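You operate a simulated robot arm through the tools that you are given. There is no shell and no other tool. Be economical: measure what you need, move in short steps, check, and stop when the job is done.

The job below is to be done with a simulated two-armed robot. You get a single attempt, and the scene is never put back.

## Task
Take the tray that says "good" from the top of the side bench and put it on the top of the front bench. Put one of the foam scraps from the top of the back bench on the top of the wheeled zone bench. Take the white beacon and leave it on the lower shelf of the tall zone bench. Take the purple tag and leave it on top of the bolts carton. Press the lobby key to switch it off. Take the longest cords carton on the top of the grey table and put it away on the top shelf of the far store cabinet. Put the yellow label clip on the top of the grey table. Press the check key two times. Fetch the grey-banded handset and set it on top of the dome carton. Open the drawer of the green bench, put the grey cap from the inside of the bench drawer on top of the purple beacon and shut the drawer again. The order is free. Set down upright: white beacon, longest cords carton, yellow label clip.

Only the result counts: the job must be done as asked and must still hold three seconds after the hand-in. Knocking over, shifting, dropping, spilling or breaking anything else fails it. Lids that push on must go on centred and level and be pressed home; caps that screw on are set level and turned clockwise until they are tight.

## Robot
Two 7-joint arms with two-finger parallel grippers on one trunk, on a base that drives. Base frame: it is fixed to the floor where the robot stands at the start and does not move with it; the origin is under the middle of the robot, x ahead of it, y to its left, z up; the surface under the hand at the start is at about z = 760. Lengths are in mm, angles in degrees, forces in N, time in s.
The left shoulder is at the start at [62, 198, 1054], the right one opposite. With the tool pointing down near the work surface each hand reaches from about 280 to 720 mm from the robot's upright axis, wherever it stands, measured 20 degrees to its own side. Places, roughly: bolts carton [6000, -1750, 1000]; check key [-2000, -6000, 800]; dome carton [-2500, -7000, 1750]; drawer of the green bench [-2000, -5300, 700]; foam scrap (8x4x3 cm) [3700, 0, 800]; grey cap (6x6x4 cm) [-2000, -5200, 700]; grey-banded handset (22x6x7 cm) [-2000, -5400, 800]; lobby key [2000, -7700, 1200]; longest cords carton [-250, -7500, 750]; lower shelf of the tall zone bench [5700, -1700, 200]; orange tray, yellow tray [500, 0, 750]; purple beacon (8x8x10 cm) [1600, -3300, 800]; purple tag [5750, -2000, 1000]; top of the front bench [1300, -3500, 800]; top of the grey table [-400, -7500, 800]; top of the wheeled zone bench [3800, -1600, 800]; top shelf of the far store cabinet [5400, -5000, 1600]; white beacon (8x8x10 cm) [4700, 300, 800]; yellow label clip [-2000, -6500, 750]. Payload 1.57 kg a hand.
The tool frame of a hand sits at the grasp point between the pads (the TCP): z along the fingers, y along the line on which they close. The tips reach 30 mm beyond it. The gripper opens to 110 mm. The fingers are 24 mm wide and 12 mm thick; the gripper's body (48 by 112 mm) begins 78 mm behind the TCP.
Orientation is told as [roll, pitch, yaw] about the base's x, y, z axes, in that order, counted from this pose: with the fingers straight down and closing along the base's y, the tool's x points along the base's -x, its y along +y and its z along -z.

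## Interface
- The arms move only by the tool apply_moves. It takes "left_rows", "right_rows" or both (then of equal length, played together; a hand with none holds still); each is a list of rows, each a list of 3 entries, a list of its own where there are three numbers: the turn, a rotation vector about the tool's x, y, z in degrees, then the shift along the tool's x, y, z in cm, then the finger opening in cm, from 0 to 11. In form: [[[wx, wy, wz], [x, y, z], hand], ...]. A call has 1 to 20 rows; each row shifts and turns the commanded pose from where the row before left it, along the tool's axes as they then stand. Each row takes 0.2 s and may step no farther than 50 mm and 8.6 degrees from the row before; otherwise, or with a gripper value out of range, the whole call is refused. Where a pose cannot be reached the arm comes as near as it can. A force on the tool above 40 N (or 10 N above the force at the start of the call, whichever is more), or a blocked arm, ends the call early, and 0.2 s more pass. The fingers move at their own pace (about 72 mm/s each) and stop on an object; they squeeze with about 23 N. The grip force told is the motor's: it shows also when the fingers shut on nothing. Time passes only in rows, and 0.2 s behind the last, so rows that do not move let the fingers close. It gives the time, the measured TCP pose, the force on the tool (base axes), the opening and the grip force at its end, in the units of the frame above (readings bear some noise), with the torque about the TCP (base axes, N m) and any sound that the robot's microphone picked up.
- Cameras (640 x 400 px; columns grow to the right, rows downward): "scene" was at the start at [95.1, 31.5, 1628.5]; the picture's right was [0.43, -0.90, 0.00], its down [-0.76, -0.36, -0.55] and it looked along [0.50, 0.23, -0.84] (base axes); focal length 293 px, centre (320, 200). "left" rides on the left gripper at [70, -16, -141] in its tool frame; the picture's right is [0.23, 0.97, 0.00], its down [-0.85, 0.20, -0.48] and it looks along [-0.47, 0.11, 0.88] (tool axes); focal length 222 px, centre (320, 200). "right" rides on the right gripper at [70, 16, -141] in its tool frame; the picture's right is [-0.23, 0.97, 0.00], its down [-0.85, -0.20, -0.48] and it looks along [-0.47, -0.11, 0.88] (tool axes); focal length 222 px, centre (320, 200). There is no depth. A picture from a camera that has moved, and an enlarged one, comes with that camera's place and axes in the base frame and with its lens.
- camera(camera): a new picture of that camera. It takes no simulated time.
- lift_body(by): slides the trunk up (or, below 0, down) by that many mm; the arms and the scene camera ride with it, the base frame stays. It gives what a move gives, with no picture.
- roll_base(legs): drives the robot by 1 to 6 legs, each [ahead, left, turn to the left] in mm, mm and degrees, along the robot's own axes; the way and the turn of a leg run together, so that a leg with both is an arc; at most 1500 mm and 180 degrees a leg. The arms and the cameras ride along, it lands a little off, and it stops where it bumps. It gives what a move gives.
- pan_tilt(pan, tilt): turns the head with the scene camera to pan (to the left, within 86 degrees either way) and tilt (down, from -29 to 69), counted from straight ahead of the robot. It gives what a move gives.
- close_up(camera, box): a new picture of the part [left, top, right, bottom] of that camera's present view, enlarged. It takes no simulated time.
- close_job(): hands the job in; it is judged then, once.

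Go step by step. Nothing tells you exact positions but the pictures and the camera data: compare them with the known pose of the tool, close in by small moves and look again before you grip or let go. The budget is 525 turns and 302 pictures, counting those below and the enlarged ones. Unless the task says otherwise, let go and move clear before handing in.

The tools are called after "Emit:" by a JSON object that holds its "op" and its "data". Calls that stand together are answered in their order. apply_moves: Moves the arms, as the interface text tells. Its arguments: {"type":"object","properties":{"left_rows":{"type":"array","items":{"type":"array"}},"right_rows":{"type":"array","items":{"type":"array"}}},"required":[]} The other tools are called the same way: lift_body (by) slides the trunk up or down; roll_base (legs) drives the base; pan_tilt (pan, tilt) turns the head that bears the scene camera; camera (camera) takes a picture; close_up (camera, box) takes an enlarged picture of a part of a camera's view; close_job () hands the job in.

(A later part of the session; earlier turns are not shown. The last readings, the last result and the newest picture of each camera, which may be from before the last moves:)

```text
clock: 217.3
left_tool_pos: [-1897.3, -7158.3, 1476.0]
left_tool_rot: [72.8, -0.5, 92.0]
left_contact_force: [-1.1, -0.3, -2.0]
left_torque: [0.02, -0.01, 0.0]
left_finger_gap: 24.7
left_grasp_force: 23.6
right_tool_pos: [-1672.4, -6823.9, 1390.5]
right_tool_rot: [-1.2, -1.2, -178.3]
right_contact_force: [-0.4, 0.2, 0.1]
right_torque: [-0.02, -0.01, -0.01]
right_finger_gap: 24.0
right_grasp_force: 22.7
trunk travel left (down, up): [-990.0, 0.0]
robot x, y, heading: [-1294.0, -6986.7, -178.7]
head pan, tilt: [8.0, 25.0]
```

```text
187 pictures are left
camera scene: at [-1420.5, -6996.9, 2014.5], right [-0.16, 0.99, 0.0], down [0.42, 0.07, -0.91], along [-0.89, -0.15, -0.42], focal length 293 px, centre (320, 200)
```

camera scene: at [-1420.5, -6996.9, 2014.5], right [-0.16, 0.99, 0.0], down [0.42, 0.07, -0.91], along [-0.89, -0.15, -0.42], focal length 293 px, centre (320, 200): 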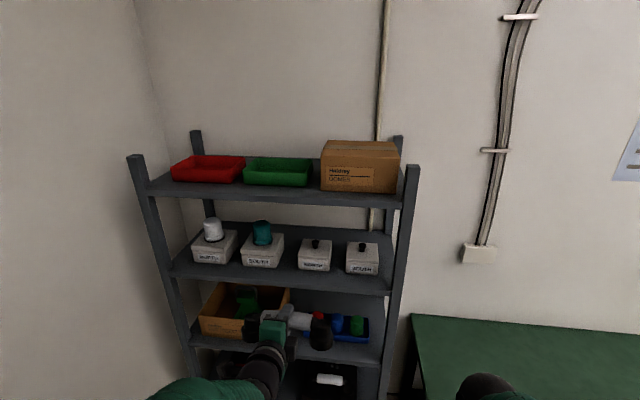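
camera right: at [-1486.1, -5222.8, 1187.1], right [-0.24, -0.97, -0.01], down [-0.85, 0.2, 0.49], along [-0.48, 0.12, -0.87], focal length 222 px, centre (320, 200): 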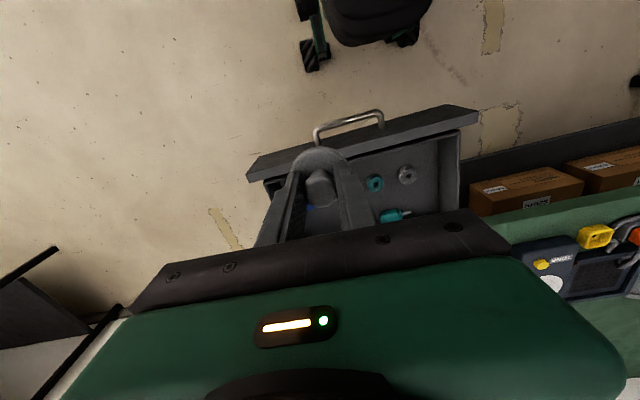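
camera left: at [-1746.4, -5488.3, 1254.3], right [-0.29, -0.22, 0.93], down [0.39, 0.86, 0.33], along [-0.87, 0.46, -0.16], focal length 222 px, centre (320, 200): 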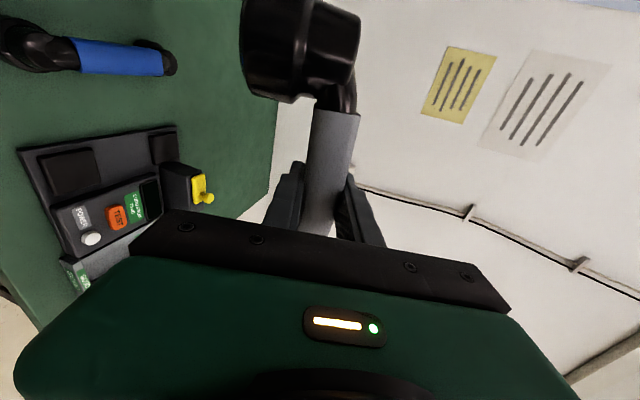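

I see the carton's top face now. I raise the arm toward z ≈ 1850 before driving in.

Emit:
{"op": "apply_moves", "data": {"left_rows": [[[0, 0, 0], [0, 4.5, -1.37], 2], [[0, 0, 0], [0, 4.5, -1.37], 2], [[0, 0, 0], [0, 4.5, -1.37], 2], [[0, 0, 0], [0, 4.5, -1.37], 2], [[0, 0, 0], [0, 4.5, -1.37], 2], [[0, 0, 0], [0, 4.5, -1.37], 2], [[0, 0, 0], [0, 4.5, -1.37], 2], [[0, 0, 0], [0, 4.5, -1.37], 2]]}}

Emit:
{"op": "camera", "data": {"camera": "scene"}}

Emit:
{"op": "camera", "data": {"camera": "left"}}

```text
clock: 219.1
left_tool_pos: [-1892.7, -7170.3, 1839.3]
left_tool_rot: [75.9, -2.2, 90.9]
left_contact_force: [0.5, -0.2, -2.5]
left_torque: [0.05, 0.0, -0.08]
left_finger_gap: 24.9
left_grasp_force: 23.5
left hand out of reach, approached as far as the arm can: row 5
right_tool_pos: [-1676.0, -6828.9, 1391.2]
right_tool_rot: [-1.5, -1.0, -178.3]
right_contact_force: [-0.4, -0.6, -0.6]
right_torque: [0.0, -0.01, -0.01]
right_finger_gap: 24.1
right_grasp_force: 23.4
trunk travel left (down, up): [-990.0, 0.0]
robot x, y, heading: [-1294.8, -6990.1, -178.6]
head pan, tilt: [8.0, 25.0]
```

```text
186 pictures are left
camera scene: at [-1425.1, -7003.3, 2014.1], right [-0.16, 0.99, 0.0], down [0.42, 0.07, -0.9], along [-0.89, -0.15, -0.43], focal length 293 px, centre (320, 200)
```

scene: 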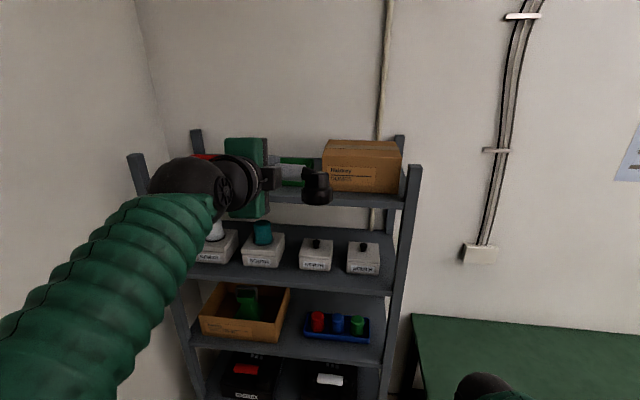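

```text
185 pictures are left
camera left: at [-1752.3, -7238.5, 1857.3], right [-0.23, -0.27, 0.94], down [0.4, 0.85, 0.34], along [-0.89, 0.46, -0.09], focal length 222 px, centre (320, 200)
```

left: 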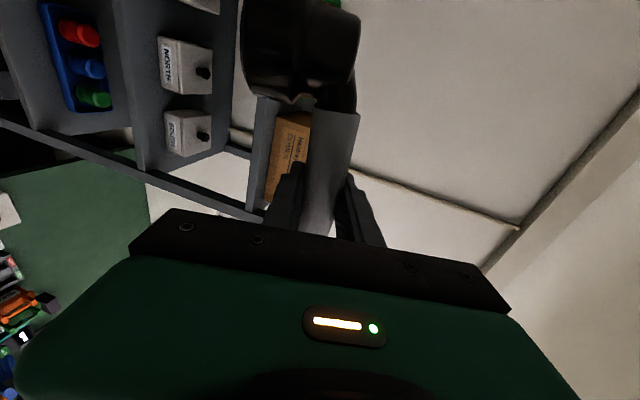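

Reached z 1839. I correct the small tilt and shift the hand right toward the robot's centre line.

Emit:
{"op": "apply_moves", "data": {"left_rows": [[[0, 0, 0], [-4, 0, 0], 2], [[0, 0, 0], [-4, 0, 0], 2], [[0, 0, 0], [-4, 0, 0], 2], [[3.1, 0, 2.4], [-2, 0, 0], 2]]}}

Emit:
{"op": "camera", "data": {"camera": "scene"}}

```text
clock: 220.1
left_tool_pos: [-1894.3, -7026.0, 1846.4]
left_tool_rot: [72.9, 0.5, 90.3]
left_contact_force: [-0.2, 0.4, -2.6]
left_torque: [-0.03, 0.0, 0.03]
left_finger_gap: 24.7
left_grasp_force: 22.9
right_tool_pos: [-1673.0, -6825.3, 1390.2]
right_tool_rot: [-1.3, -1.0, -178.3]
right_contact_force: [1.0, 0.4, -0.1]
right_torque: [0.0, 0.01, 0.01]
right_finger_gap: 24.1
right_grasp_force: 22.4
trunk travel left (down, up): [-990.0, 0.0]
robot x, y, heading: [-1292.0, -6989.7, -178.8]
head pan, tilt: [8.0, 25.0]
```

```text
184 pictures are left
camera scene: at [-1423.3, -6999.8, 2014.3], right [-0.16, 0.99, 0.0], down [0.42, 0.07, -0.91], along [-0.89, -0.15, -0.43], focal length 293 px, centre (320, 200)
```

scene: 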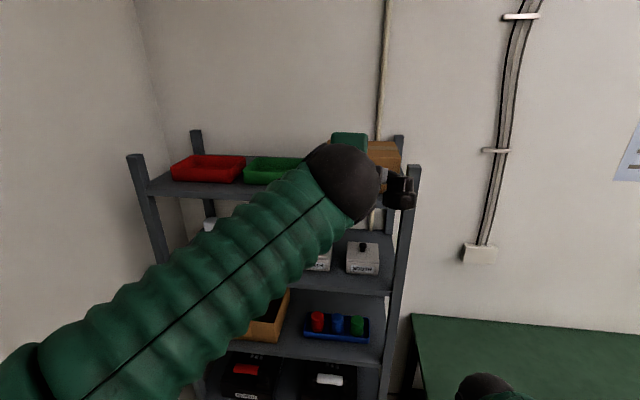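

Emit:
{"op": "roll_base", "data": {"legs": [[230, -5, -1]]}}

Emit:
{"op": "camera", "data": {"camera": "left"}}

Emit:
{"op": "pan_tilt", "data": {"pan": 0, "tilt": 22}}

Emit:
{"op": "camera", "data": {"camera": "scene"}}

Emit:
{"op": "camera", "data": {"camera": "right"}}

```text
clock: 221.8
left_tool_pos: [-2115.1, -7019.0, 1847.1]
left_tool_rot: [73.2, 0.5, 89.4]
left_contact_force: [-0.3, 0.3, -2.1]
left_torque: [0.0, -0.04, 0.0]
left_finger_gap: 24.8
left_grasp_force: 23.2
right_tool_pos: [-1896.1, -6820.2, 1391.7]
right_tool_rot: [-1.5, -1.4, -179.1]
right_contact_force: [0.5, 0.0, 0.2]
right_torque: [0.02, -0.02, -0.03]
right_finger_gap: 23.8
right_grasp_force: 23.1
trunk travel left (down, up): [-990.0, 0.0]
robot x, y, heading: [-1522.3, -6985.1, -179.3]
head pan, tilt: [8.0, 25.0]
```

```text
183 pictures are left
camera left: at [-1976.7, -7090.2, 1875.1], right [-0.28, -0.22, 0.93], down [0.41, 0.85, 0.32], along [-0.87, 0.47, -0.15], focal length 222 px, centre (320, 200)
```

left: 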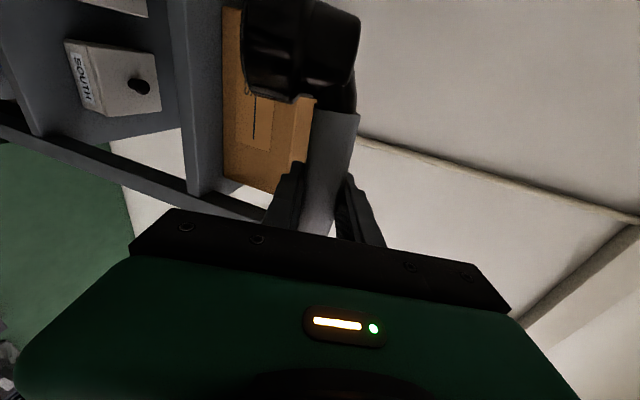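

```text
clock: 222.5
left_tool_pos: [-2120.9, -7013.2, 1847.1]
left_tool_rot: [73.1, 0.4, 89.4]
left_contact_force: [-0.6, 0.8, -2.9]
left_torque: [0.01, 0.0, 0.01]
left_finger_gap: 25.0
left_grasp_force: 23.6
right_tool_pos: [-1899.2, -6816.7, 1391.4]
right_tool_rot: [-1.3, -1.2, -179.0]
right_contact_force: [0.7, -0.6, -0.5]
right_torque: [-0.01, 0.01, -0.01]
right_finger_gap: 24.0
right_grasp_force: 22.8
trunk travel left (down, up): [-990.0, 0.0]
robot x, y, heading: [-1529.3, -6986.7, -179.3]
head pan, tilt: [0.0, 22.0]
```

```text
182 pictures are left
camera scene: at [-1652.4, -6984.8, 2019.4], right [-0.01, 1.0, 0.0], down [0.38, 0.0, -0.93], along [-0.93, -0.01, -0.38], focal length 293 px, centre (320, 200)
```

scene: 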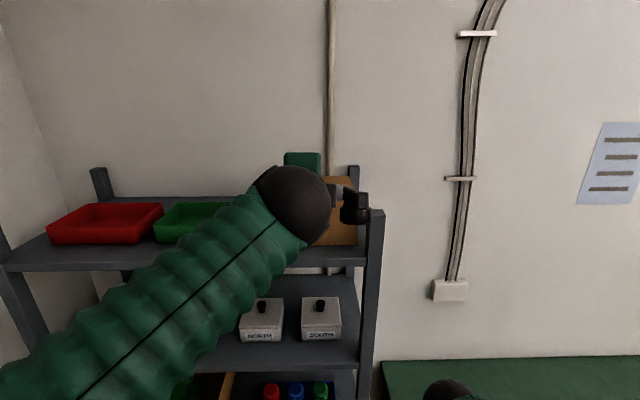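

```text
181 pictures are left
camera right: at [-1825.2, -6835.0, 1531.6], right [-0.21, -0.98, -0.02], down [-0.85, 0.18, 0.5], along [-0.49, 0.12, -0.87], focal length 222 px, centre (320, 200)
```

right: 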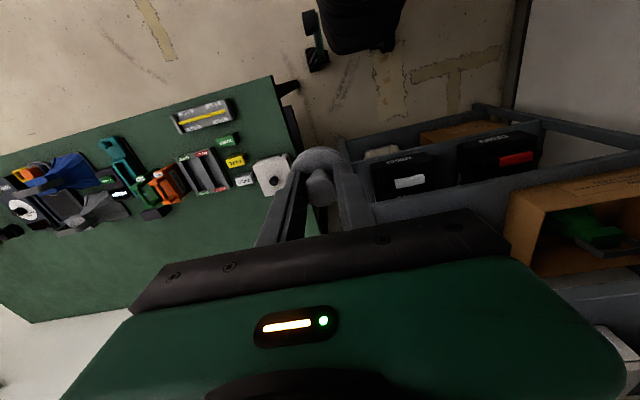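

All lined up: carton front ≈ x -2250, middle y ≈ -7020. I drive in 225 mm over the carton top.

Emit:
{"op": "roll_base", "data": {"legs": [[130, -4, 0]]}}

Emit:
{"op": "camera", "data": {"camera": "left"}}

Emit:
{"op": "camera", "data": {"camera": "right"}}

```text
clock: 223.8
left_tool_pos: [-2231.6, -7016.4, 1852.3]
left_tool_rot: [73.6, 0.5, 89.5]
left_contact_force: [1.2, 0.0, -2.3]
left_torque: [0.04, 0.01, -0.03]
left_finger_gap: 24.8
left_grasp_force: 22.9
right_tool_pos: [-2016.5, -6818.8, 1394.6]
right_tool_rot: [-1.3, -1.8, -178.9]
right_contact_force: [1.0, 0.7, -0.4]
right_torque: [0.06, 0.04, 0.02]
right_finger_gap: 23.9
right_grasp_force: 23.1
trunk travel left (down, up): [-990.0, 0.0]
robot x, y, heading: [-1655.6, -6986.9, -179.2]
head pan, tilt: [0.0, 22.0]
```

```text
180 pictures are left
camera left: at [-2093.3, -7085.9, 1878.7], right [-0.28, -0.22, 0.94], down [0.41, 0.85, 0.32], along [-0.87, 0.47, -0.15], focal length 222 px, centre (320, 200)
```

left: 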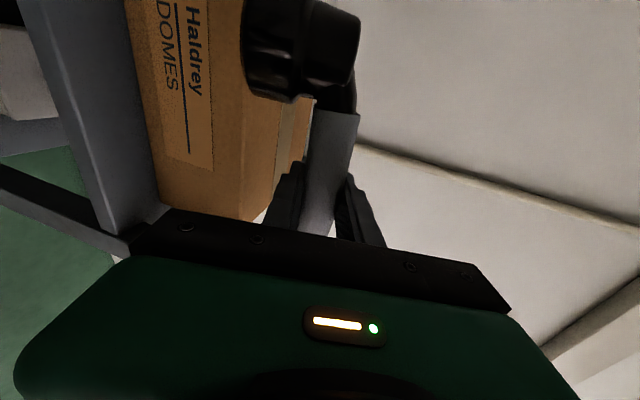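

```text
179 pictures are left
camera right: at [-1940.8, -6836.9, 1534.9], right [-0.21, -0.98, -0.02], down [-0.84, 0.17, 0.51], along [-0.49, 0.12, -0.86], focal length 222 px, centre (320, 200)
```

right: 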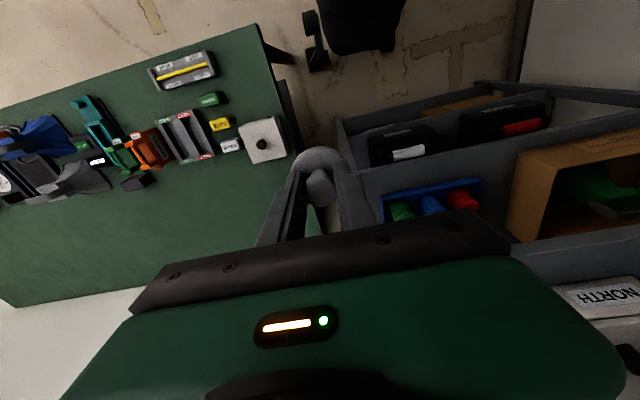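

The carton front is at x ≈ -2283. I pull the right hand away from the rack first, then drive on.

Emit:
{"op": "apply_moves", "data": {"right_rows": [[[0, 0, 0], [2.5, -4, 0], 1.5], [[0, 0, 0], [2.5, -4, 0], 1.5], [[0, 0, 0], [0, -4, 0], 1.5]]}}

Emit:
{"op": "roll_base", "data": {"legs": [[140, -3, 0]]}}

Emit:
{"op": "camera", "data": {"camera": "left"}}

Emit:
{"op": "pan_tilt", "data": {"pan": -8, "tilt": 25}}

Emit:
{"op": "camera", "data": {"camera": "scene"}}

```text
clock: 224.6
left_tool_pos: [-2242.4, -7008.0, 1849.4]
left_tool_rot: [73.2, 0.8, 89.5]
left_contact_force: [0.0, 0.1, -1.8]
left_torque: [-0.01, 0.0, 0.0]
left_finger_gap: 24.8
left_grasp_force: 23.5
right_tool_pos: [-1974.6, -6691.0, 1394.0]
right_tool_rot: [-1.1, -1.5, -178.9]
right_contact_force: [1.0, 0.4, -0.4]
right_torque: [-0.01, 0.03, -0.04]
right_finger_gap: 24.2
right_grasp_force: 23.2
trunk travel left (down, up): [-990.0, 0.0]
robot x, y, heading: [-1649.5, -6984.4, -179.2]
head pan, tilt: [0.0, 22.0]
```

```text
clock: 225.9
left_tool_pos: [-2372.9, -7014.8, 1852.1]
left_tool_rot: [73.6, 0.4, 89.7]
left_contact_force: [0.7, 0.5, -3.7]
left_torque: [-0.04, -0.01, -0.01]
left_finger_gap: 24.6
left_grasp_force: 22.8
right_tool_pos: [-2107.5, -6695.2, 1396.3]
right_tool_rot: [-1.3, -1.7, -179.0]
right_contact_force: [0.9, -0.4, -0.5]
right_torque: [0.0, 0.06, -0.02]
right_finger_gap: 23.8
right_grasp_force: 23.1
trunk travel left (down, up): [-990.0, 0.0]
robot x, y, heading: [-1796.4, -6982.9, -179.0]
head pan, tilt: [0.0, 22.0]
```

```text
178 pictures are left
camera left: at [-2234.6, -7085.2, 1878.5], right [-0.28, -0.22, 0.94], down [0.41, 0.85, 0.32], along [-0.87, 0.47, -0.15], focal length 222 px, centre (320, 200)
```

left: 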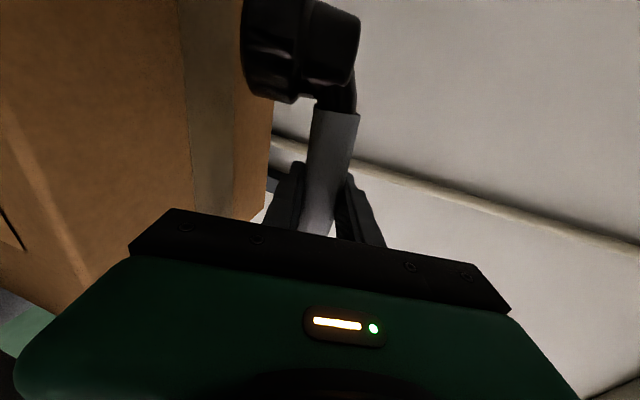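

```text
clock: 226.6
left_tool_pos: [-2384.1, -7008.8, 1850.9]
left_tool_rot: [73.3, 0.7, 89.5]
left_contact_force: [0.1, 0.0, -1.5]
left_torque: [0.01, 0.01, 0.0]
left_finger_gap: 24.7
left_grasp_force: 23.0
right_tool_pos: [-2116.7, -6692.0, 1395.0]
right_tool_rot: [-1.2, -1.4, -179.0]
right_contact_force: [-0.3, -0.1, -0.5]
right_torque: [-0.01, 0.01, 0.04]
right_finger_gap: 23.9
right_grasp_force: 22.7
trunk travel left (down, up): [-990.0, 0.0]
robot x, y, heading: [-1796.7, -6981.1, -179.0]
head pan, tilt: [-8.0, 25.0]
```

```text
177 pictures are left
camera scene: at [-1915.2, -6968.5, 2015.0], right [0.13, 0.99, 0.0], down [0.42, -0.06, -0.91], along [-0.9, 0.11, -0.42], focal length 293 px, centre (320, 200)
```

scene: 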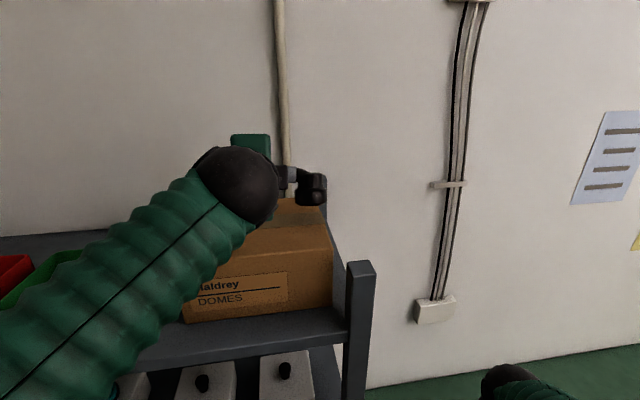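

The handset is over the carton's middle: top spans x -2283..-2478 and y -7125..-6915. I lower it gently.

Emit:
{"op": "apply_moves", "data": {"left_rows": [[[0, 0, 0], [0, -0.96, 0.29], 2], [[0, 0, 0], [0, -0.96, 0.29], 2], [[0, 0, 0], [0, -0.29, 0.09], 2], [[0, 0, 0], [0, -0.29, 0.09], 2]]}}

Emit:
{"op": "camera", "data": {"camera": "left"}}

```text
clock: 227.6
left_tool_pos: [-2389.6, -7011.2, 1823.0]
left_tool_rot: [73.3, 0.5, 89.5]
left_contact_force: [2.2, -0.3, 2.7]
left_torque: [0.48, -0.08, -0.16]
left_finger_gap: 24.6
left_grasp_force: 23.2
right_tool_pos: [-2119.4, -6692.6, 1392.9]
right_tool_rot: [-1.2, -1.2, -178.9]
right_contact_force: [-1.1, -0.5, -0.6]
right_torque: [0.0, -0.01, 0.02]
right_finger_gap: 24.0
right_grasp_force: 23.1
trunk travel left (down, up): [-990.0, 0.0]
robot x, y, heading: [-1794.8, -6988.7, -179.4]
head pan, tilt: [-8.0, 25.0]
```

```text
176 pictures are left
camera left: at [-2250.0, -7081.5, 1849.2], right [-0.28, -0.22, 0.93], down [0.41, 0.85, 0.32], along [-0.87, 0.47, -0.15], focal length 222 px, centre (320, 200)
```

left: 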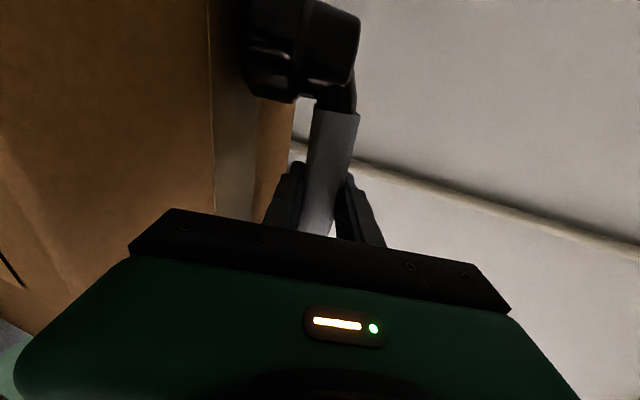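

Touching on one cup. Two more millimetres down, then I open and draw straight back.

Emit:
{"op": "apply_moves", "data": {"left_rows": [[[0, 0, 0], [0, -0.19, 0.06], 2], [[0, 0, 0], [0, -0.1, 0.03], 2]]}}

```text
clock: 228.2
left_tool_pos: [-2389.6, -7011.7, 1821.6]
left_tool_rot: [73.5, 0.6, 89.5]
left_contact_force: [-4.7, 0.9, 24.2]
left_torque: [0.32, 0.62, 0.42]
left_finger_gap: 24.8
left_grasp_force: 23.4
right_tool_pos: [-2119.4, -6693.0, 1393.9]
right_tool_rot: [-1.1, -1.1, -179.0]
right_contact_force: [0.4, 0.2, -0.6]
right_torque: [-0.04, -0.01, 0.01]
right_finger_gap: 24.0
right_grasp_force: 22.9
trunk travel left (down, up): [-990.0, 0.0]
robot x, y, heading: [-1795.5, -6985.0, -179.3]
head pan, tilt: [-8.0, 25.0]
```

Emit:
{"op": "apply_moves", "data": {"left_rows": [[[0, 0, 0], [0, 0, 0], 3.2], [[0, 0, 0], [0, 0, 0], 4.2], [[0, 0, 0], [0, 0, 0], 5], [[0, 0, 0], [0, 0, 0], 5.4], [[0, 0, 0], [0, 0, -2], 5.4], [[0, 0, 0], [0, 0, -3], 5.4]]}}

Emit:
{"op": "camera", "data": {"camera": "left"}}

```text
clock: 229.6
left_tool_pos: [-2339.7, -7013.1, 1833.4]
left_tool_rot: [73.2, 0.6, 89.5]
left_contact_force: [-0.3, -0.4, 0.0]
left_torque: [0.01, -0.01, 0.01]
left_finger_gap: 54.0
left_grasp_force: 0.0
right_tool_pos: [-2119.1, -6693.1, 1393.5]
right_tool_rot: [-1.2, -1.2, -179.1]
right_contact_force: [0.6, 0.5, -0.9]
right_torque: [-0.04, 0.01, 0.0]
right_finger_gap: 23.9
right_grasp_force: 23.2
trunk travel left (down, up): [-990.0, 0.0]
robot x, y, heading: [-1794.9, -6986.4, -179.3]
head pan, tilt: [-8.0, 25.0]
```

```text
175 pictures are left
camera left: at [-2200.5, -7082.9, 1860.6], right [-0.28, -0.22, 0.93], down [0.41, 0.86, 0.32], along [-0.87, 0.47, -0.16], focal length 222 px, centre (320, 200)
```

left: 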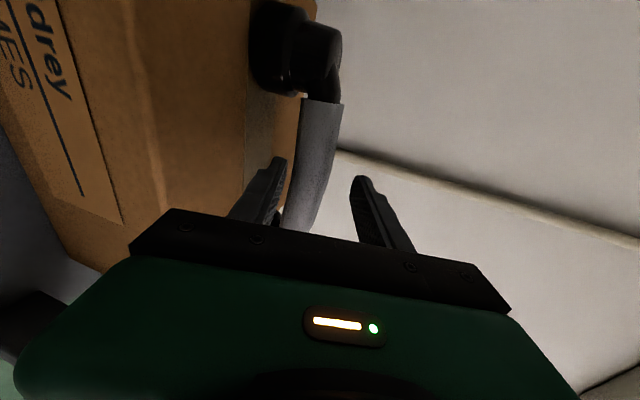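

Handset stands free on the carton. I back away and check.

Emit:
{"op": "roll_base", "data": {"legs": [[-350, 0, 0]]}}

Emit:
{"op": "pan_tilt", "data": {"pan": 5, "tilt": 15}}

Emit:
{"op": "camera", "data": {"camera": "left"}}

```text
clock: 231.9
left_tool_pos: [-1998.7, -7009.0, 1829.9]
left_tool_rot: [72.7, 0.5, 89.6]
left_contact_force: [-0.7, 0.6, 0.0]
left_torque: [0.01, 0.04, -0.02]
left_finger_gap: 53.9
left_grasp_force: 0.0
right_tool_pos: [-1776.2, -6689.4, 1391.6]
right_tool_rot: [-1.3, -0.9, -179.0]
right_contact_force: [0.4, -0.1, -0.5]
right_torque: [0.01, -0.04, 0.01]
right_finger_gap: 23.9
right_grasp_force: 22.3
trunk travel left (down, up): [-990.0, 0.0]
robot x, y, heading: [-1446.0, -6982.4, -179.4]
head pan, tilt: [-8.0, 25.0]
```

```text
clock: 232.6
left_tool_pos: [-1994.9, -7009.3, 1830.4]
left_tool_rot: [72.9, 0.5, 89.5]
left_contact_force: [0.8, 0.1, 0.3]
left_torque: [-0.02, 0.03, -0.01]
left_finger_gap: 53.9
left_grasp_force: 0.0
right_tool_pos: [-1772.4, -6688.6, 1393.0]
right_tool_rot: [-1.3, -1.1, -179.0]
right_contact_force: [-0.6, -0.6, 0.1]
right_torque: [0.02, -0.02, -0.01]
right_finger_gap: 23.9
right_grasp_force: 23.6
trunk travel left (down, up): [-990.0, 0.0]
robot x, y, heading: [-1440.0, -6982.2, -179.4]
head pan, tilt: [5.0, 15.0]
```

```text
174 pictures are left
camera left: at [-1856.6, -7079.4, 1858.5], right [-0.29, -0.22, 0.93], down [0.41, 0.85, 0.32], along [-0.87, 0.47, -0.16], focal length 222 px, centre (320, 200)
```

left: 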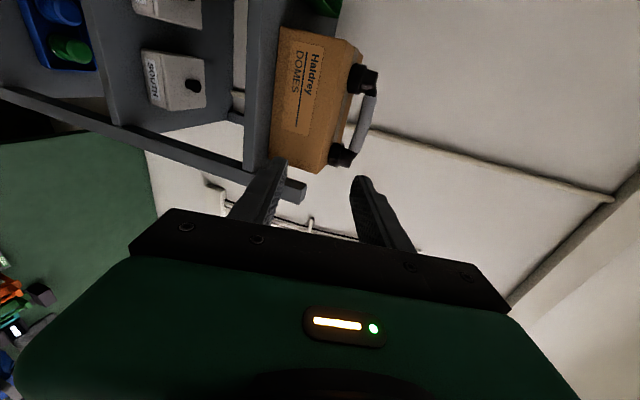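

The handset sits squarely on the DOMES carton. I bring the left arm down and point the hand down again.

Emit:
{"op": "apply_moves", "data": {"left_rows": [[[0, 0, 0], [2, -4.3, 1.3], 6], [[0, 0, 0], [2, -4.3, 1.3], 6], [[0, 0, 0], [2, -4.3, 1.3], 6], [[0, 0, 0], [2, -4.3, 1.3], 6], [[0, 0, 0], [2, -4.3, 1.3], 6], [[0, 0, 0], [0, -4.3, 1.3], 6], [[0, 0, 0], [0, -4.3, 1.3], 6], [[0, 0, 0], [0, -4.3, 1.3], 6], [[-8.5, 0, 0], [0, 0, 0], 6], [[-8.5, 0, 0], [0, 0, 0], 6]]}}

Emit:
{"op": "apply_moves", "data": {"left_rows": [[[0, 0, -8.2], [0, 0, 0], 6], [[0, 0, -8.2], [0, 0, 0], 6], [[0, 0, -8.2], [0, 0, 0], 6], [[0, 0, -8.2], [0, 0, 0], 6], [[0, 0, -8.2], [0, 0, 0], 6], [[0, 0, -8.2], [0, 0, 0], 6], [[0, 0, -8.2], [0, 0, 0], 6], [[0, 0, -8.2], [0, 0, 0], 6], [[0, 0, -8.2], [0, 0, 0], 6], [[0, 0, -8.2], [0, 0, 0], 6], [[0, 0, -8], [0, 0, 0], 6]]}}

Emit:
{"op": "apply_moves", "data": {"left_rows": [[[0, 8.2, 0], [0, 0, 0], 6], [[0, 8.2, 0], [0, 0, 0], 6], [[0, 8.2, 0], [0, 0, 0], 6], [[0, 8.2, 0], [0, 0, 0], 6], [[0, 8.2, 0], [0, 0, 0], 6], [[0, 8.2, 0], [0, 0, 0], 6], [[0, 8.2, 0], [0, 0, 0], 6], [[0, 8.2, 0], [0, 0, 0], 6], [[0, 8.2, 0], [0, 0, 0], 6], [[0, 8.2, 0], [0, 0, 0], 6], [[0, 8, 0], [0, 0, 0], 6]]}}

Emit:
{"op": "lift_body", "data": {"by": -340}}

Emit:
{"op": "camera", "data": {"camera": "scene"}}

```text
clock: 234.8
left_tool_pos: [-1993.2, -7109.7, 1477.9]
left_tool_rot: [87.1, 0.5, 89.7]
left_contact_force: [-0.3, 0.0, 0.4]
left_torque: [-0.01, 0.02, 0.02]
left_finger_gap: 60.1
left_grasp_force: 0.1
left hand out of reach, approached as far as the arm can: row 4, 10
right_tool_pos: [-1771.9, -6690.7, 1392.4]
right_tool_rot: [-1.4, -1.1, -179.0]
right_contact_force: [0.6, 0.0, -0.2]
right_torque: [-0.01, -0.06, 0.05]
right_finger_gap: 24.1
right_grasp_force: 22.7
trunk travel left (down, up): [-990.0, 0.0]
robot x, y, heading: [-1447.6, -6983.1, -179.3]
head pan, tilt: [5.0, 15.0]
```

```text
clock: 237.2
left_tool_pos: [-1991.1, -7110.1, 1478.9]
left_tool_rot: [8.1, -87.1, 171.9]
left_contact_force: [0.3, 0.2, 0.2]
left_torque: [-0.01, 0.02, -0.02]
left_finger_gap: 60.1
left_grasp_force: 0.1
right_tool_pos: [-1770.1, -6690.1, 1393.5]
right_tool_rot: [-1.3, -1.2, -179.0]
right_contact_force: [-0.2, -0.6, 0.0]
right_torque: [0.02, 0.02, -0.04]
right_finger_gap: 23.8
right_grasp_force: 23.2
trunk travel left (down, up): [-990.0, 0.0]
robot x, y, heading: [-1443.5, -6979.7, -179.6]
head pan, tilt: [5.0, 15.0]
```

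```text
clock: 239.6
left_tool_pos: [-1994.7, -7110.7, 1477.1]
left_tool_rot: [0.6, 3.1, 179.8]
left_contact_force: [-0.5, -0.5, 0.1]
left_torque: [0.0, -0.03, -0.01]
left_finger_gap: 59.8
left_grasp_force: 0.1
right_tool_pos: [-1773.2, -6690.2, 1391.5]
right_tool_rot: [-1.2, -1.0, -179.0]
right_contact_force: [-0.2, 0.4, -0.8]
right_torque: [0.01, 0.03, 0.0]
right_finger_gap: 23.9
right_grasp_force: 23.0
trunk travel left (down, up): [-990.0, 0.0]
robot x, y, heading: [-1446.3, -6978.1, -179.2]
head pan, tilt: [5.0, 15.0]
```

```text
clock: 243.0
left_tool_pos: [-1991.2, -7110.0, 1137.7]
left_tool_rot: [0.6, 2.7, 179.8]
left_contact_force: [0.9, 1.0, 0.3]
left_torque: [-0.01, 0.02, 0.02]
left_finger_gap: 60.3
left_grasp_force: 0.1
right_tool_pos: [-1768.9, -6690.3, 1052.9]
right_tool_rot: [-1.1, -1.2, -179.1]
right_contact_force: [0.4, 1.3, 0.1]
right_torque: [-0.01, 0.01, 0.0]
right_finger_gap: 23.8
right_grasp_force: 22.5
trunk travel left (down, up): [-650.0, 340.0]
robot x, y, heading: [-1443.8, -6977.8, -179.2]
head pan, tilt: [5.0, 15.0]
```

```text
173 pictures are left
camera scene: at [-1571.9, -6988.7, 1690.8], right [-0.1, 1.0, 0.0], down [0.26, 0.03, -0.97], along [-0.96, -0.09, -0.26], focal length 293 px, centre (320, 200)
```

scene: 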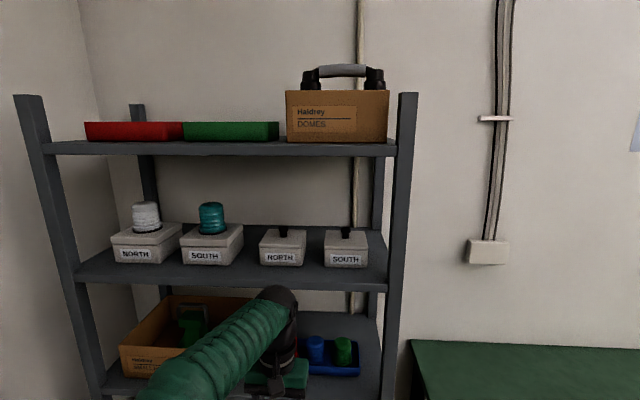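

Perfect. Next I back off and go to the bench's left end for the yellow label clip and the check key.

Emit:
{"op": "roll_base", "data": {"legs": [[-160, 0, -1], [0, -620, 0]]}}

Emit:
{"op": "pan_tilt", "data": {"pan": 10, "tilt": 42}}

Emit:
{"op": "camera", "data": {"camera": "scene"}}

Emit:
{"op": "close_up", "data": {"camera": "scene", "box": [160, 160, 400, 310]}}

```text
clock: 247.5
left_tool_pos: [-1826.9, -6483.0, 1138.3]
left_tool_rot: [0.2, 2.9, 178.8]
left_contact_force: [0.3, 0.7, -0.4]
left_torque: [-0.02, 0.0, 0.04]
left_finger_gap: 59.9
left_grasp_force: 0.1
right_tool_pos: [-1596.3, -6066.1, 1055.3]
right_tool_rot: [-1.5, -1.2, 179.8]
right_contact_force: [0.0, 0.2, 0.5]
right_torque: [-0.02, 0.02, 0.01]
right_finger_gap: 24.1
right_grasp_force: 23.4
trunk travel left (down, up): [-650.0, 340.0]
robot x, y, heading: [-1280.0, -6357.5, 179.7]
head pan, tilt: [5.0, 15.0]
```

```text
clock: 248.4
left_tool_pos: [-1826.4, -6480.4, 1138.7]
left_tool_rot: [0.5, 2.9, 178.6]
left_contact_force: [-0.5, -0.3, 0.2]
left_torque: [0.01, 0.02, 0.02]
left_finger_gap: 60.1
left_grasp_force: 0.2
right_tool_pos: [-1595.3, -6061.2, 1053.4]
right_tool_rot: [-1.3, -1.2, 179.7]
right_contact_force: [-1.0, -0.8, -1.5]
right_torque: [0.02, -0.01, -0.01]
right_finger_gap: 23.9
right_grasp_force: 23.3
trunk travel left (down, up): [-650.0, 340.0]
robot x, y, heading: [-1276.0, -6358.6, 179.3]
head pan, tilt: [10.0, 42.0]
```

```text
172 pictures are left
camera scene: at [-1394.7, -6372.4, 1648.3], right [-0.16, 0.99, 0.0], down [0.66, 0.11, -0.74], along [-0.73, -0.12, -0.67], focal length 293 px, centre (320, 200)
```

scene: 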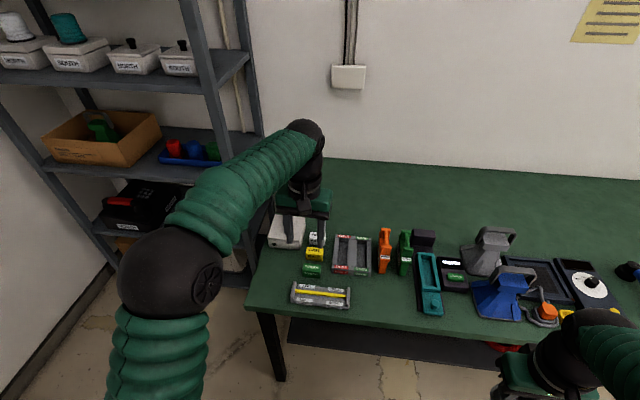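

```text
2.67 times, centred on (280, 235) of scene
camera zoom: at [-1394.7, -6372.4, 1648.3], right [-0.16, 0.99, 0.0], down [0.66, 0.11, -0.74], along [-0.73, -0.12, -0.67], focal length 781 px, centre (427, 107)
```

zoom: 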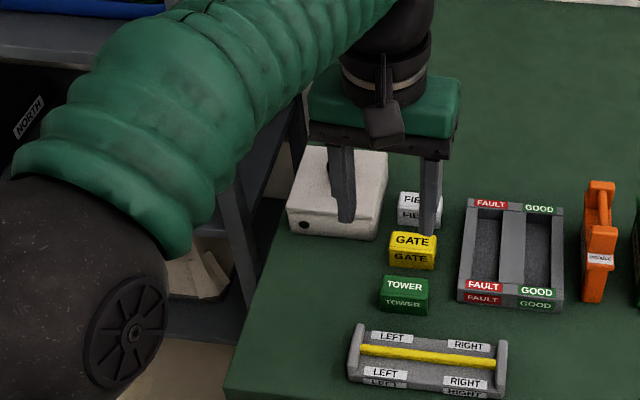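

The yellow clip reads GATE, near [-2025, -6495]. I drive up so the left hand hovers over it.

Emit:
{"op": "roll_base", "data": {"legs": [[195, 10, 0]]}}

Emit:
{"op": "apply_moves", "data": {"left_rows": [[[0, -2.8, 0], [0, 0, 4], 8], [[0, 0, 0], [0, 0, 4], 8]]}}

Emit:
{"op": "camera", "data": {"camera": "left"}}

```text
clock: 250.0
left_tool_pos: [-2018.2, -6488.8, 1139.2]
left_tool_rot: [0.5, 2.8, 178.9]
left_contact_force: [0.1, -0.6, 0.3]
left_torque: [-0.01, 0.01, 0.0]
left_finger_gap: 60.1
left_grasp_force: 0.1
right_tool_pos: [-1789.7, -6070.3, 1053.5]
right_tool_rot: [-1.4, -1.3, 179.9]
right_contact_force: [-0.6, 0.2, 0.0]
right_torque: [0.0, 0.03, -0.02]
right_finger_gap: 24.1
right_grasp_force: 23.1
trunk travel left (down, up): [-650.0, 340.0]
robot x, y, heading: [-1475.4, -6366.6, 179.5]
head pan, tilt: [10.0, 42.0]
```

```text
clock: 250.6
left_tool_pos: [-2018.9, -6488.2, 1059.7]
left_tool_rot: [0.6, 0.0, 178.8]
left_contact_force: [-0.7, -0.4, 0.0]
left_torque: [-0.02, -0.02, -0.01]
left_finger_gap: 79.9
left_grasp_force: 0.1
right_tool_pos: [-1791.3, -6070.5, 1052.6]
right_tool_rot: [-1.3, -1.1, 179.9]
right_contact_force: [-0.8, -0.6, 0.3]
right_torque: [0.0, -0.01, 0.0]
right_finger_gap: 23.8
right_grasp_force: 23.0
trunk travel left (down, up): [-650.0, 340.0]
robot x, y, heading: [-1473.0, -6364.4, 179.8]
head pan, tilt: [10.0, 42.0]
```

```text
170 pictures are left
camera left: at [-1950.1, -6471.9, 1201.2], right [0.21, -0.98, 0.01], down [-0.86, -0.18, 0.48], along [-0.47, -0.11, -0.88], focal length 222 px, centre (320, 200)
```

left: 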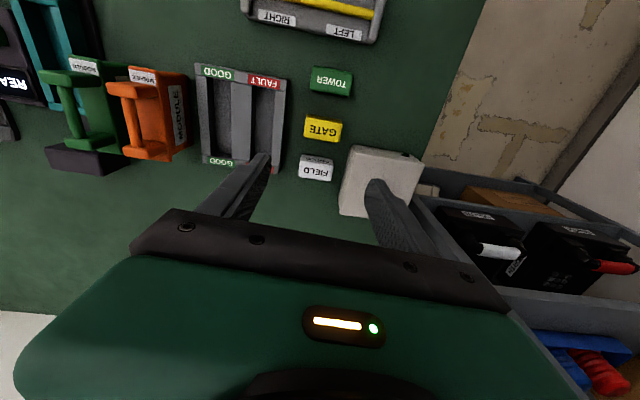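

The GATE clip is square to me with room for fingers on both sides. I shift 6 mm and go down.

Emit:
{"op": "apply_moves", "data": {"left_rows": [[[0, 0, 0], [0.2, 0.6, 4], 8], [[0, 0, 0], [0, 0, 4.5], 8], [[0, 0, 0], [0, 0, 4.5], 8], [[0, 0, 0], [0, 0, 4], 8]]}}

Emit:
{"op": "camera", "data": {"camera": "left"}}

Emit:
{"op": "close_up", "data": {"camera": "scene", "box": [220, 220, 380, 320]}}

```text
clock: 251.6
left_tool_pos: [-2018.1, -6496.7, 888.2]
left_tool_rot: [0.5, 0.2, 178.8]
left_contact_force: [-0.7, 0.3, -0.7]
left_torque: [0.0, -0.02, 0.04]
left_finger_gap: 80.0
left_grasp_force: 0.1
right_tool_pos: [-1791.8, -6070.1, 1053.3]
right_tool_rot: [-1.2, -1.2, 179.9]
right_contact_force: [0.5, -0.6, -0.4]
right_torque: [-0.02, -0.02, -0.02]
right_finger_gap: 24.0
right_grasp_force: 23.1
trunk travel left (down, up): [-650.0, 340.0]
robot x, y, heading: [-1473.5, -6366.7, 179.8]
head pan, tilt: [10.0, 42.0]
```

```text
169 pictures are left
camera left: at [-1948.9, -6479.7, 1030.1], right [0.21, -0.98, 0.01], down [-0.86, -0.18, 0.48], along [-0.47, -0.11, -0.88], focal length 222 px, centre (320, 200)
```

left: 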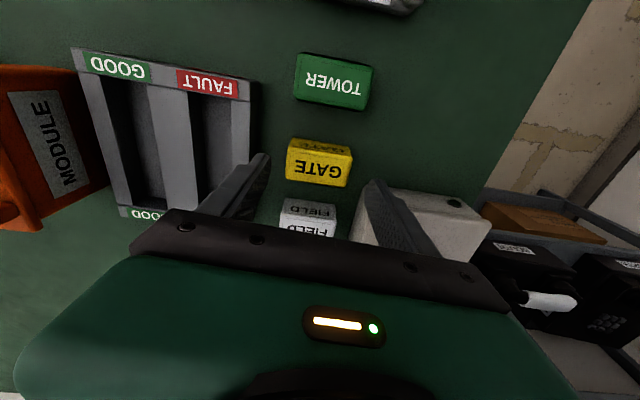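

```text
4.00 times, centred on (300, 270) of scene
camera zoom: at [-1591.2, -6379.1, 1648.2], right [-0.17, 0.99, 0.0], down [0.66, 0.11, -0.74], along [-0.73, -0.12, -0.67], focal length 1171 px, centre (400, -80)
```

zoom: 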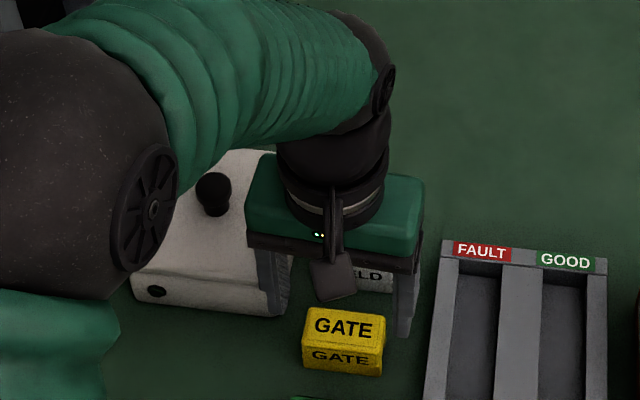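

Centred. I lower to just above the bench and close on the clip.

Emit:
{"op": "apply_moves", "data": {"left_rows": [[[0, 0, 0], [0.2, 0, 2], 7.6], [[0, 0, 0], [0, 0, 2], 7.6], [[0, 0, 0], [0, 0, 1.1], 7.6]]}}

Emit:
{"op": "close_up", "data": {"camera": "scene", "box": [220, 220, 380, 320]}}

Emit:
{"op": "camera", "data": {"camera": "left"}}

```text
clock: 252.4
left_tool_pos: [-2014.6, -6498.4, 837.0]
left_tool_rot: [0.6, 0.0, 178.9]
left_contact_force: [0.0, 0.2, 0.0]
left_torque: [0.02, -0.02, 0.02]
left_finger_gap: 76.2
left_grasp_force: 0.1
right_tool_pos: [-1791.7, -6070.4, 1052.8]
right_tool_rot: [-1.3, -1.3, 179.9]
right_contact_force: [-0.1, 0.6, 0.8]
right_torque: [0.01, 0.0, -0.02]
right_finger_gap: 24.1
right_grasp_force: 22.3
trunk travel left (down, up): [-650.0, 340.0]
robot x, y, heading: [-1473.2, -6364.3, 179.4]
head pan, tilt: [10.0, 42.0]
```

```text
4.00 times, centred on (300, 270) of scene
camera zoom: at [-1590.0, -6379.1, 1648.3], right [-0.17, 0.99, 0.0], down [0.66, 0.11, -0.74], along [-0.73, -0.12, -0.67], focal length 1171 px, centre (400, -80)
```

zoom: 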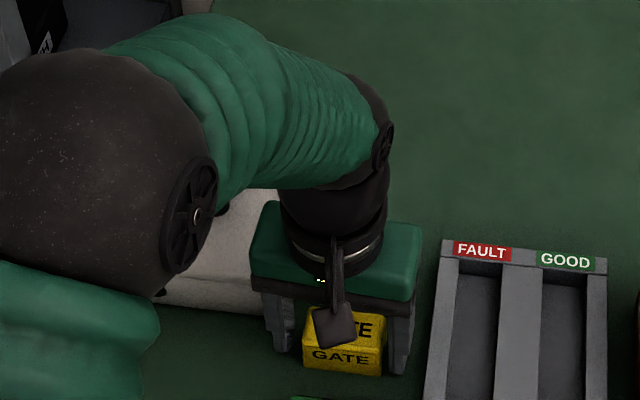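

```text
166 pictures are left
camera left: at [-1945.7, -6480.4, 980.3], right [0.21, -0.98, 0.01], down [-0.86, -0.18, 0.48], along [-0.47, -0.11, -0.88], focal length 222 px, centre (320, 200)
```

left: 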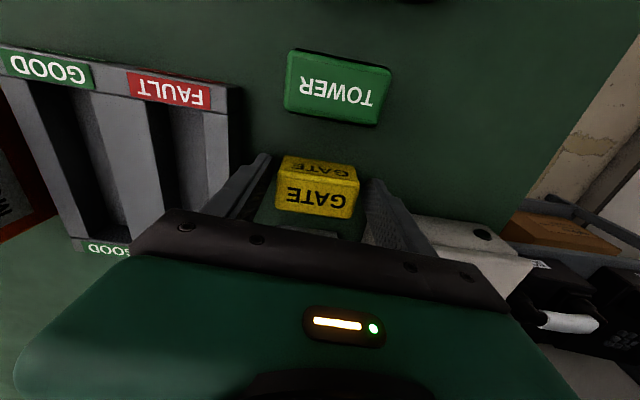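

Emit:
{"op": "apply_moves", "data": {"left_rows": [[[0, 0, 0], [0, 0, 0], 6], [[0, 0, 0], [0, 0, 0], 5], [[0, 0, 0], [0, 0, 0], 4], [[0, 0, 0], [0, 0, 0], 4]]}}

```text
clock: 253.4
left_tool_pos: [-2015.4, -6495.5, 838.2]
left_tool_rot: [0.6, 0.1, 178.8]
left_contact_force: [-0.1, 0.3, 0.4]
left_torque: [0.01, 0.04, -0.01]
left_finger_gap: 59.3
left_grasp_force: 23.3
right_tool_pos: [-1791.8, -6068.9, 1053.9]
right_tool_rot: [-1.2, -1.2, 180.0]
right_contact_force: [0.1, 0.5, 0.3]
right_torque: [0.0, 0.02, 0.02]
right_finger_gap: 24.0
right_grasp_force: 22.7
trunk travel left (down, up): [-650.0, 340.0]
robot x, y, heading: [-1470.6, -6364.8, 179.5]
head pan, tilt: [10.0, 42.0]
```

Before taking the clip away I need a free hand for the check key next to it, so I release it in place and look for the key.

Emit:
{"op": "apply_moves", "data": {"left_rows": [[[0, 0, 0], [0, 0, 0], 7], [[0, 0, 0], [0, 0, 0], 7.6], [[0, 0, 0], [0, 0, -4], 7.6], [[0, 0, 0], [0, 0, -5], 7.6], [[0, 0, 0], [0, 0, -5], 7.6], [[0, 0, 0], [0, 0, -5], 7.6]]}}

Emit:
{"op": "roll_base", "data": {"legs": [[-60, -480, 0]]}}

Emit:
{"op": "camera", "data": {"camera": "left"}}

Emit:
{"op": "camera", "data": {"camera": "scene"}}

```text
clock: 254.8
left_tool_pos: [-2015.7, -6494.1, 1029.6]
left_tool_rot: [0.4, -0.1, 178.8]
left_contact_force: [0.8, 0.2, 0.3]
left_torque: [-0.02, -0.01, 0.03]
left_finger_gap: 76.1
left_grasp_force: 0.0
right_tool_pos: [-1789.3, -6069.6, 1053.3]
right_tool_rot: [-1.2, -1.3, 179.9]
right_contact_force: [0.1, 0.1, -0.5]
right_torque: [-0.01, -0.01, 0.03]
right_finger_gap: 24.0
right_grasp_force: 23.0
trunk travel left (down, up): [-650.0, 340.0]
robot x, y, heading: [-1469.2, -6367.2, 179.5]
head pan, tilt: [10.0, 42.0]
```

```text
clock: 257.6
left_tool_pos: [-1953.3, -6017.5, 1028.2]
left_tool_rot: [0.2, 0.1, 178.8]
left_contact_force: [0.3, 0.1, -0.3]
left_torque: [0.02, 0.01, 0.02]
left_finger_gap: 76.0
left_grasp_force: 0.1
right_tool_pos: [-1728.1, -5594.5, 1053.7]
right_tool_rot: [-1.7, -1.2, 179.9]
right_contact_force: [0.5, -1.1, 0.0]
right_torque: [0.07, 0.04, 0.01]
right_finger_gap: 24.0
right_grasp_force: 23.2
trunk travel left (down, up): [-650.0, 340.0]
robot x, y, heading: [-1411.8, -5882.7, 179.6]
head pan, tilt: [10.0, 42.0]
```

```text
165 pictures are left
camera left: at [-1883.5, -6003.2, 1170.1], right [0.21, -0.98, 0.0], down [-0.86, -0.18, 0.48], along [-0.47, -0.1, -0.88], focal length 222 px, centre (320, 200)
```

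left: 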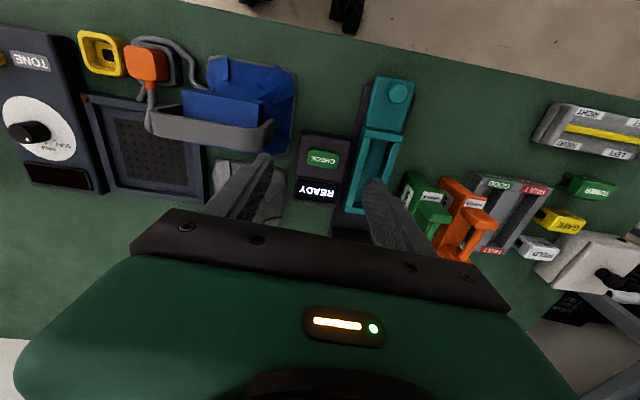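

```text
164 pictures are left
camera scene: at [-1526.4, -5907.7, 1648.1], right [-0.17, 0.99, 0.01], down [0.66, 0.12, -0.74], along [-0.73, -0.12, -0.67], focal length 293 px, centre (320, 200)
```

scene: 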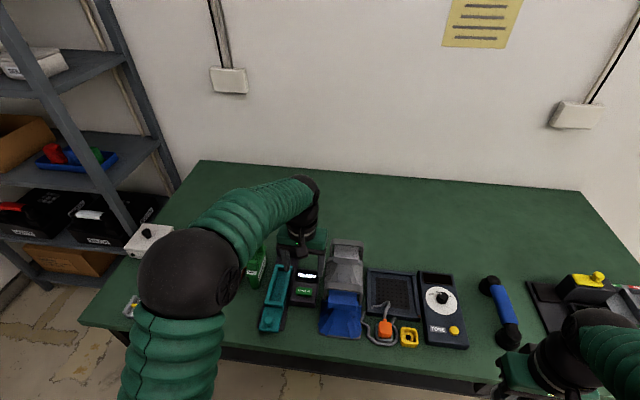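

The CHECK key is near [-1990, -6031]. I close the left fingers and bring them over it.

Emit:
{"op": "apply_moves", "data": {"left_rows": [[[0, 0, 0], [-1.8, 0.7, 0], 3], [[0, 0, 0], [-1.9, 0.7, 0], 0], [[0, 0, 0], [0, 0, 4], 0], [[0, 0, 0], [0, 0, 4], 0]]}}

Emit:
{"op": "camera", "data": {"camera": "left"}}

Emit:
{"op": "close_up", "data": {"camera": "scene", "box": [220, 220, 400, 345]}}

```text
clock: 258.6
left_tool_pos: [-1990.7, -6026.1, 948.2]
left_tool_rot: [0.6, 0.0, 178.8]
left_contact_force: [-0.1, 0.0, 0.3]
left_torque: [-0.04, 0.0, 0.02]
left_finger_gap: 0.1
left_grasp_force: 21.3
right_tool_pos: [-1728.4, -5588.0, 1053.6]
right_tool_rot: [-1.3, -1.2, 179.9]
right_contact_force: [0.6, 0.6, 0.6]
right_torque: [0.0, -0.05, 0.01]
right_finger_gap: 24.1
right_grasp_force: 22.7
trunk travel left (down, up): [-650.0, 340.0]
robot x, y, heading: [-1410.7, -5886.3, 179.7]
head pan, tilt: [10.0, 42.0]
```

```text
163 pictures are left
camera left: at [-1921.4, -6009.9, 1091.0], right [0.21, -0.98, 0.01], down [-0.86, -0.18, 0.48], along [-0.47, -0.11, -0.88], focal length 222 px, centre (320, 200)
```

left: 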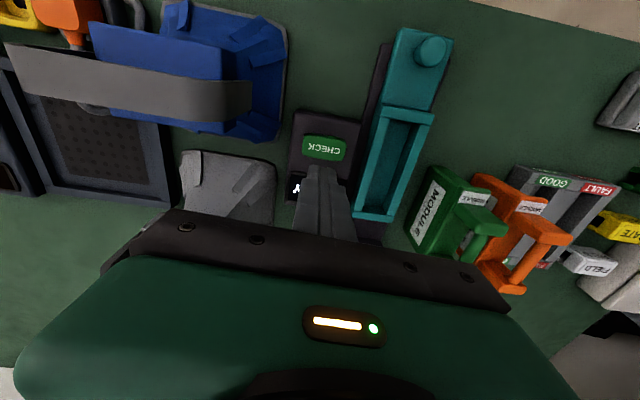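

```text
3.20 times, centred on (310, 282) of scene
camera zoom: at [-1527.9, -5897.1, 1648.2], right [-0.17, 0.99, 0.0], down [0.66, 0.11, -0.74], along [-0.73, -0.12, -0.67], focal length 937 px, centre (352, -64)
```

zoom: 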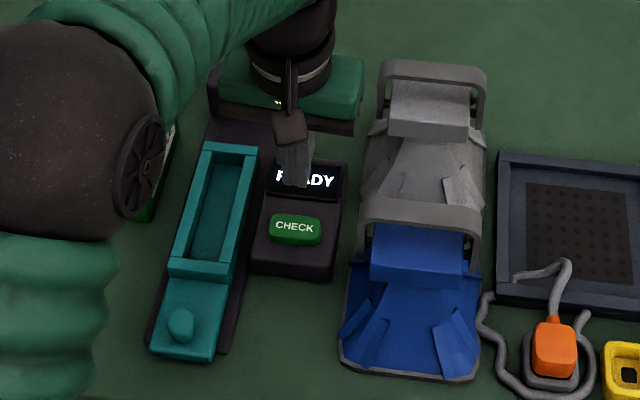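

Emit:
{"op": "apply_moves", "data": {"left_rows": [[[0, 0, 0], [0, 0.7, 2.5], 0], [[0, 0, 0], [0, 0, 2.5], 0], [[0, 0, 0], [0, 0, 1.5], 0]]}}

Emit:
{"op": "camera", "data": {"camera": "left"}}

Emit:
{"op": "close_up", "data": {"camera": "scene", "box": [220, 220, 400, 345]}}

```text
clock: 259.4
left_tool_pos: [-1988.8, -6034.2, 884.3]
left_tool_rot: [0.6, 0.0, 178.8]
left_contact_force: [-0.7, -0.2, 0.1]
left_torque: [-0.02, 0.0, -0.02]
left_finger_gap: 0.0
left_grasp_force: 21.3
right_tool_pos: [-1725.8, -5589.7, 1053.7]
right_tool_rot: [-1.2, -1.2, 179.9]
right_contact_force: [-0.7, 1.0, -1.1]
right_torque: [-0.01, -0.03, 0.01]
right_finger_gap: 23.8
right_grasp_force: 23.0
trunk travel left (down, up): [-650.0, 340.0]
robot x, y, heading: [-1408.2, -5884.8, 179.5]
head pan, tilt: [10.0, 42.0]
```

```text
161 pictures are left
camera left: at [-1919.5, -6018.1, 1026.7], right [0.21, -0.98, 0.01], down [-0.86, -0.18, 0.48], along [-0.47, -0.11, -0.88], focal length 222 px, centre (320, 200)
```

left: 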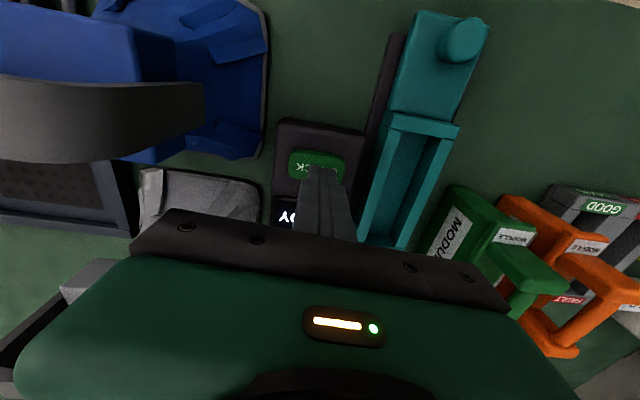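

```text
3.20 times, centred on (310, 282) of scene
camera zoom: at [-1526.4, -5898.0, 1648.3], right [-0.17, 0.99, 0.0], down [0.66, 0.11, -0.74], along [-0.73, -0.12, -0.67], focal length 937 px, centre (352, -64)
```

zoom: 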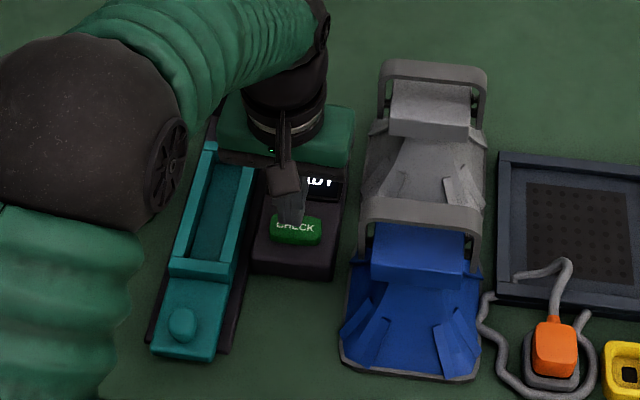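

Emit:
{"op": "apply_moves", "data": {"left_rows": [[[0, 0, 0], [0.4, -0.3, 0.5], 0], [[0, 0, 0], [0, 0, 0.3], 0], [[0, 0, 0], [0, 0, 0.3], 0], [[0, 0, 0], [0, 0, 0.3], 0]]}}

```text
clock: 260.4
left_tool_pos: [-1985.2, -6032.0, 869.5]
left_tool_rot: [0.6, 0.0, 178.8]
left_contact_force: [-0.9, 0.6, 1.0]
left_torque: [-0.02, 0.0, -0.02]
left_finger_gap: 0.0
left_grasp_force: 21.5
right_tool_pos: [-1726.7, -5588.8, 1053.3]
right_tool_rot: [-1.3, -1.3, 179.9]
right_contact_force: [0.8, 0.5, 0.0]
right_torque: [0.02, 0.0, -0.01]
right_finger_gap: 24.0
right_grasp_force: 23.2
trunk travel left (down, up): [-650.0, 340.0]
robot x, y, heading: [-1411.6, -5887.7, 179.6]
head pan, tilt: [10.0, 42.0]
```

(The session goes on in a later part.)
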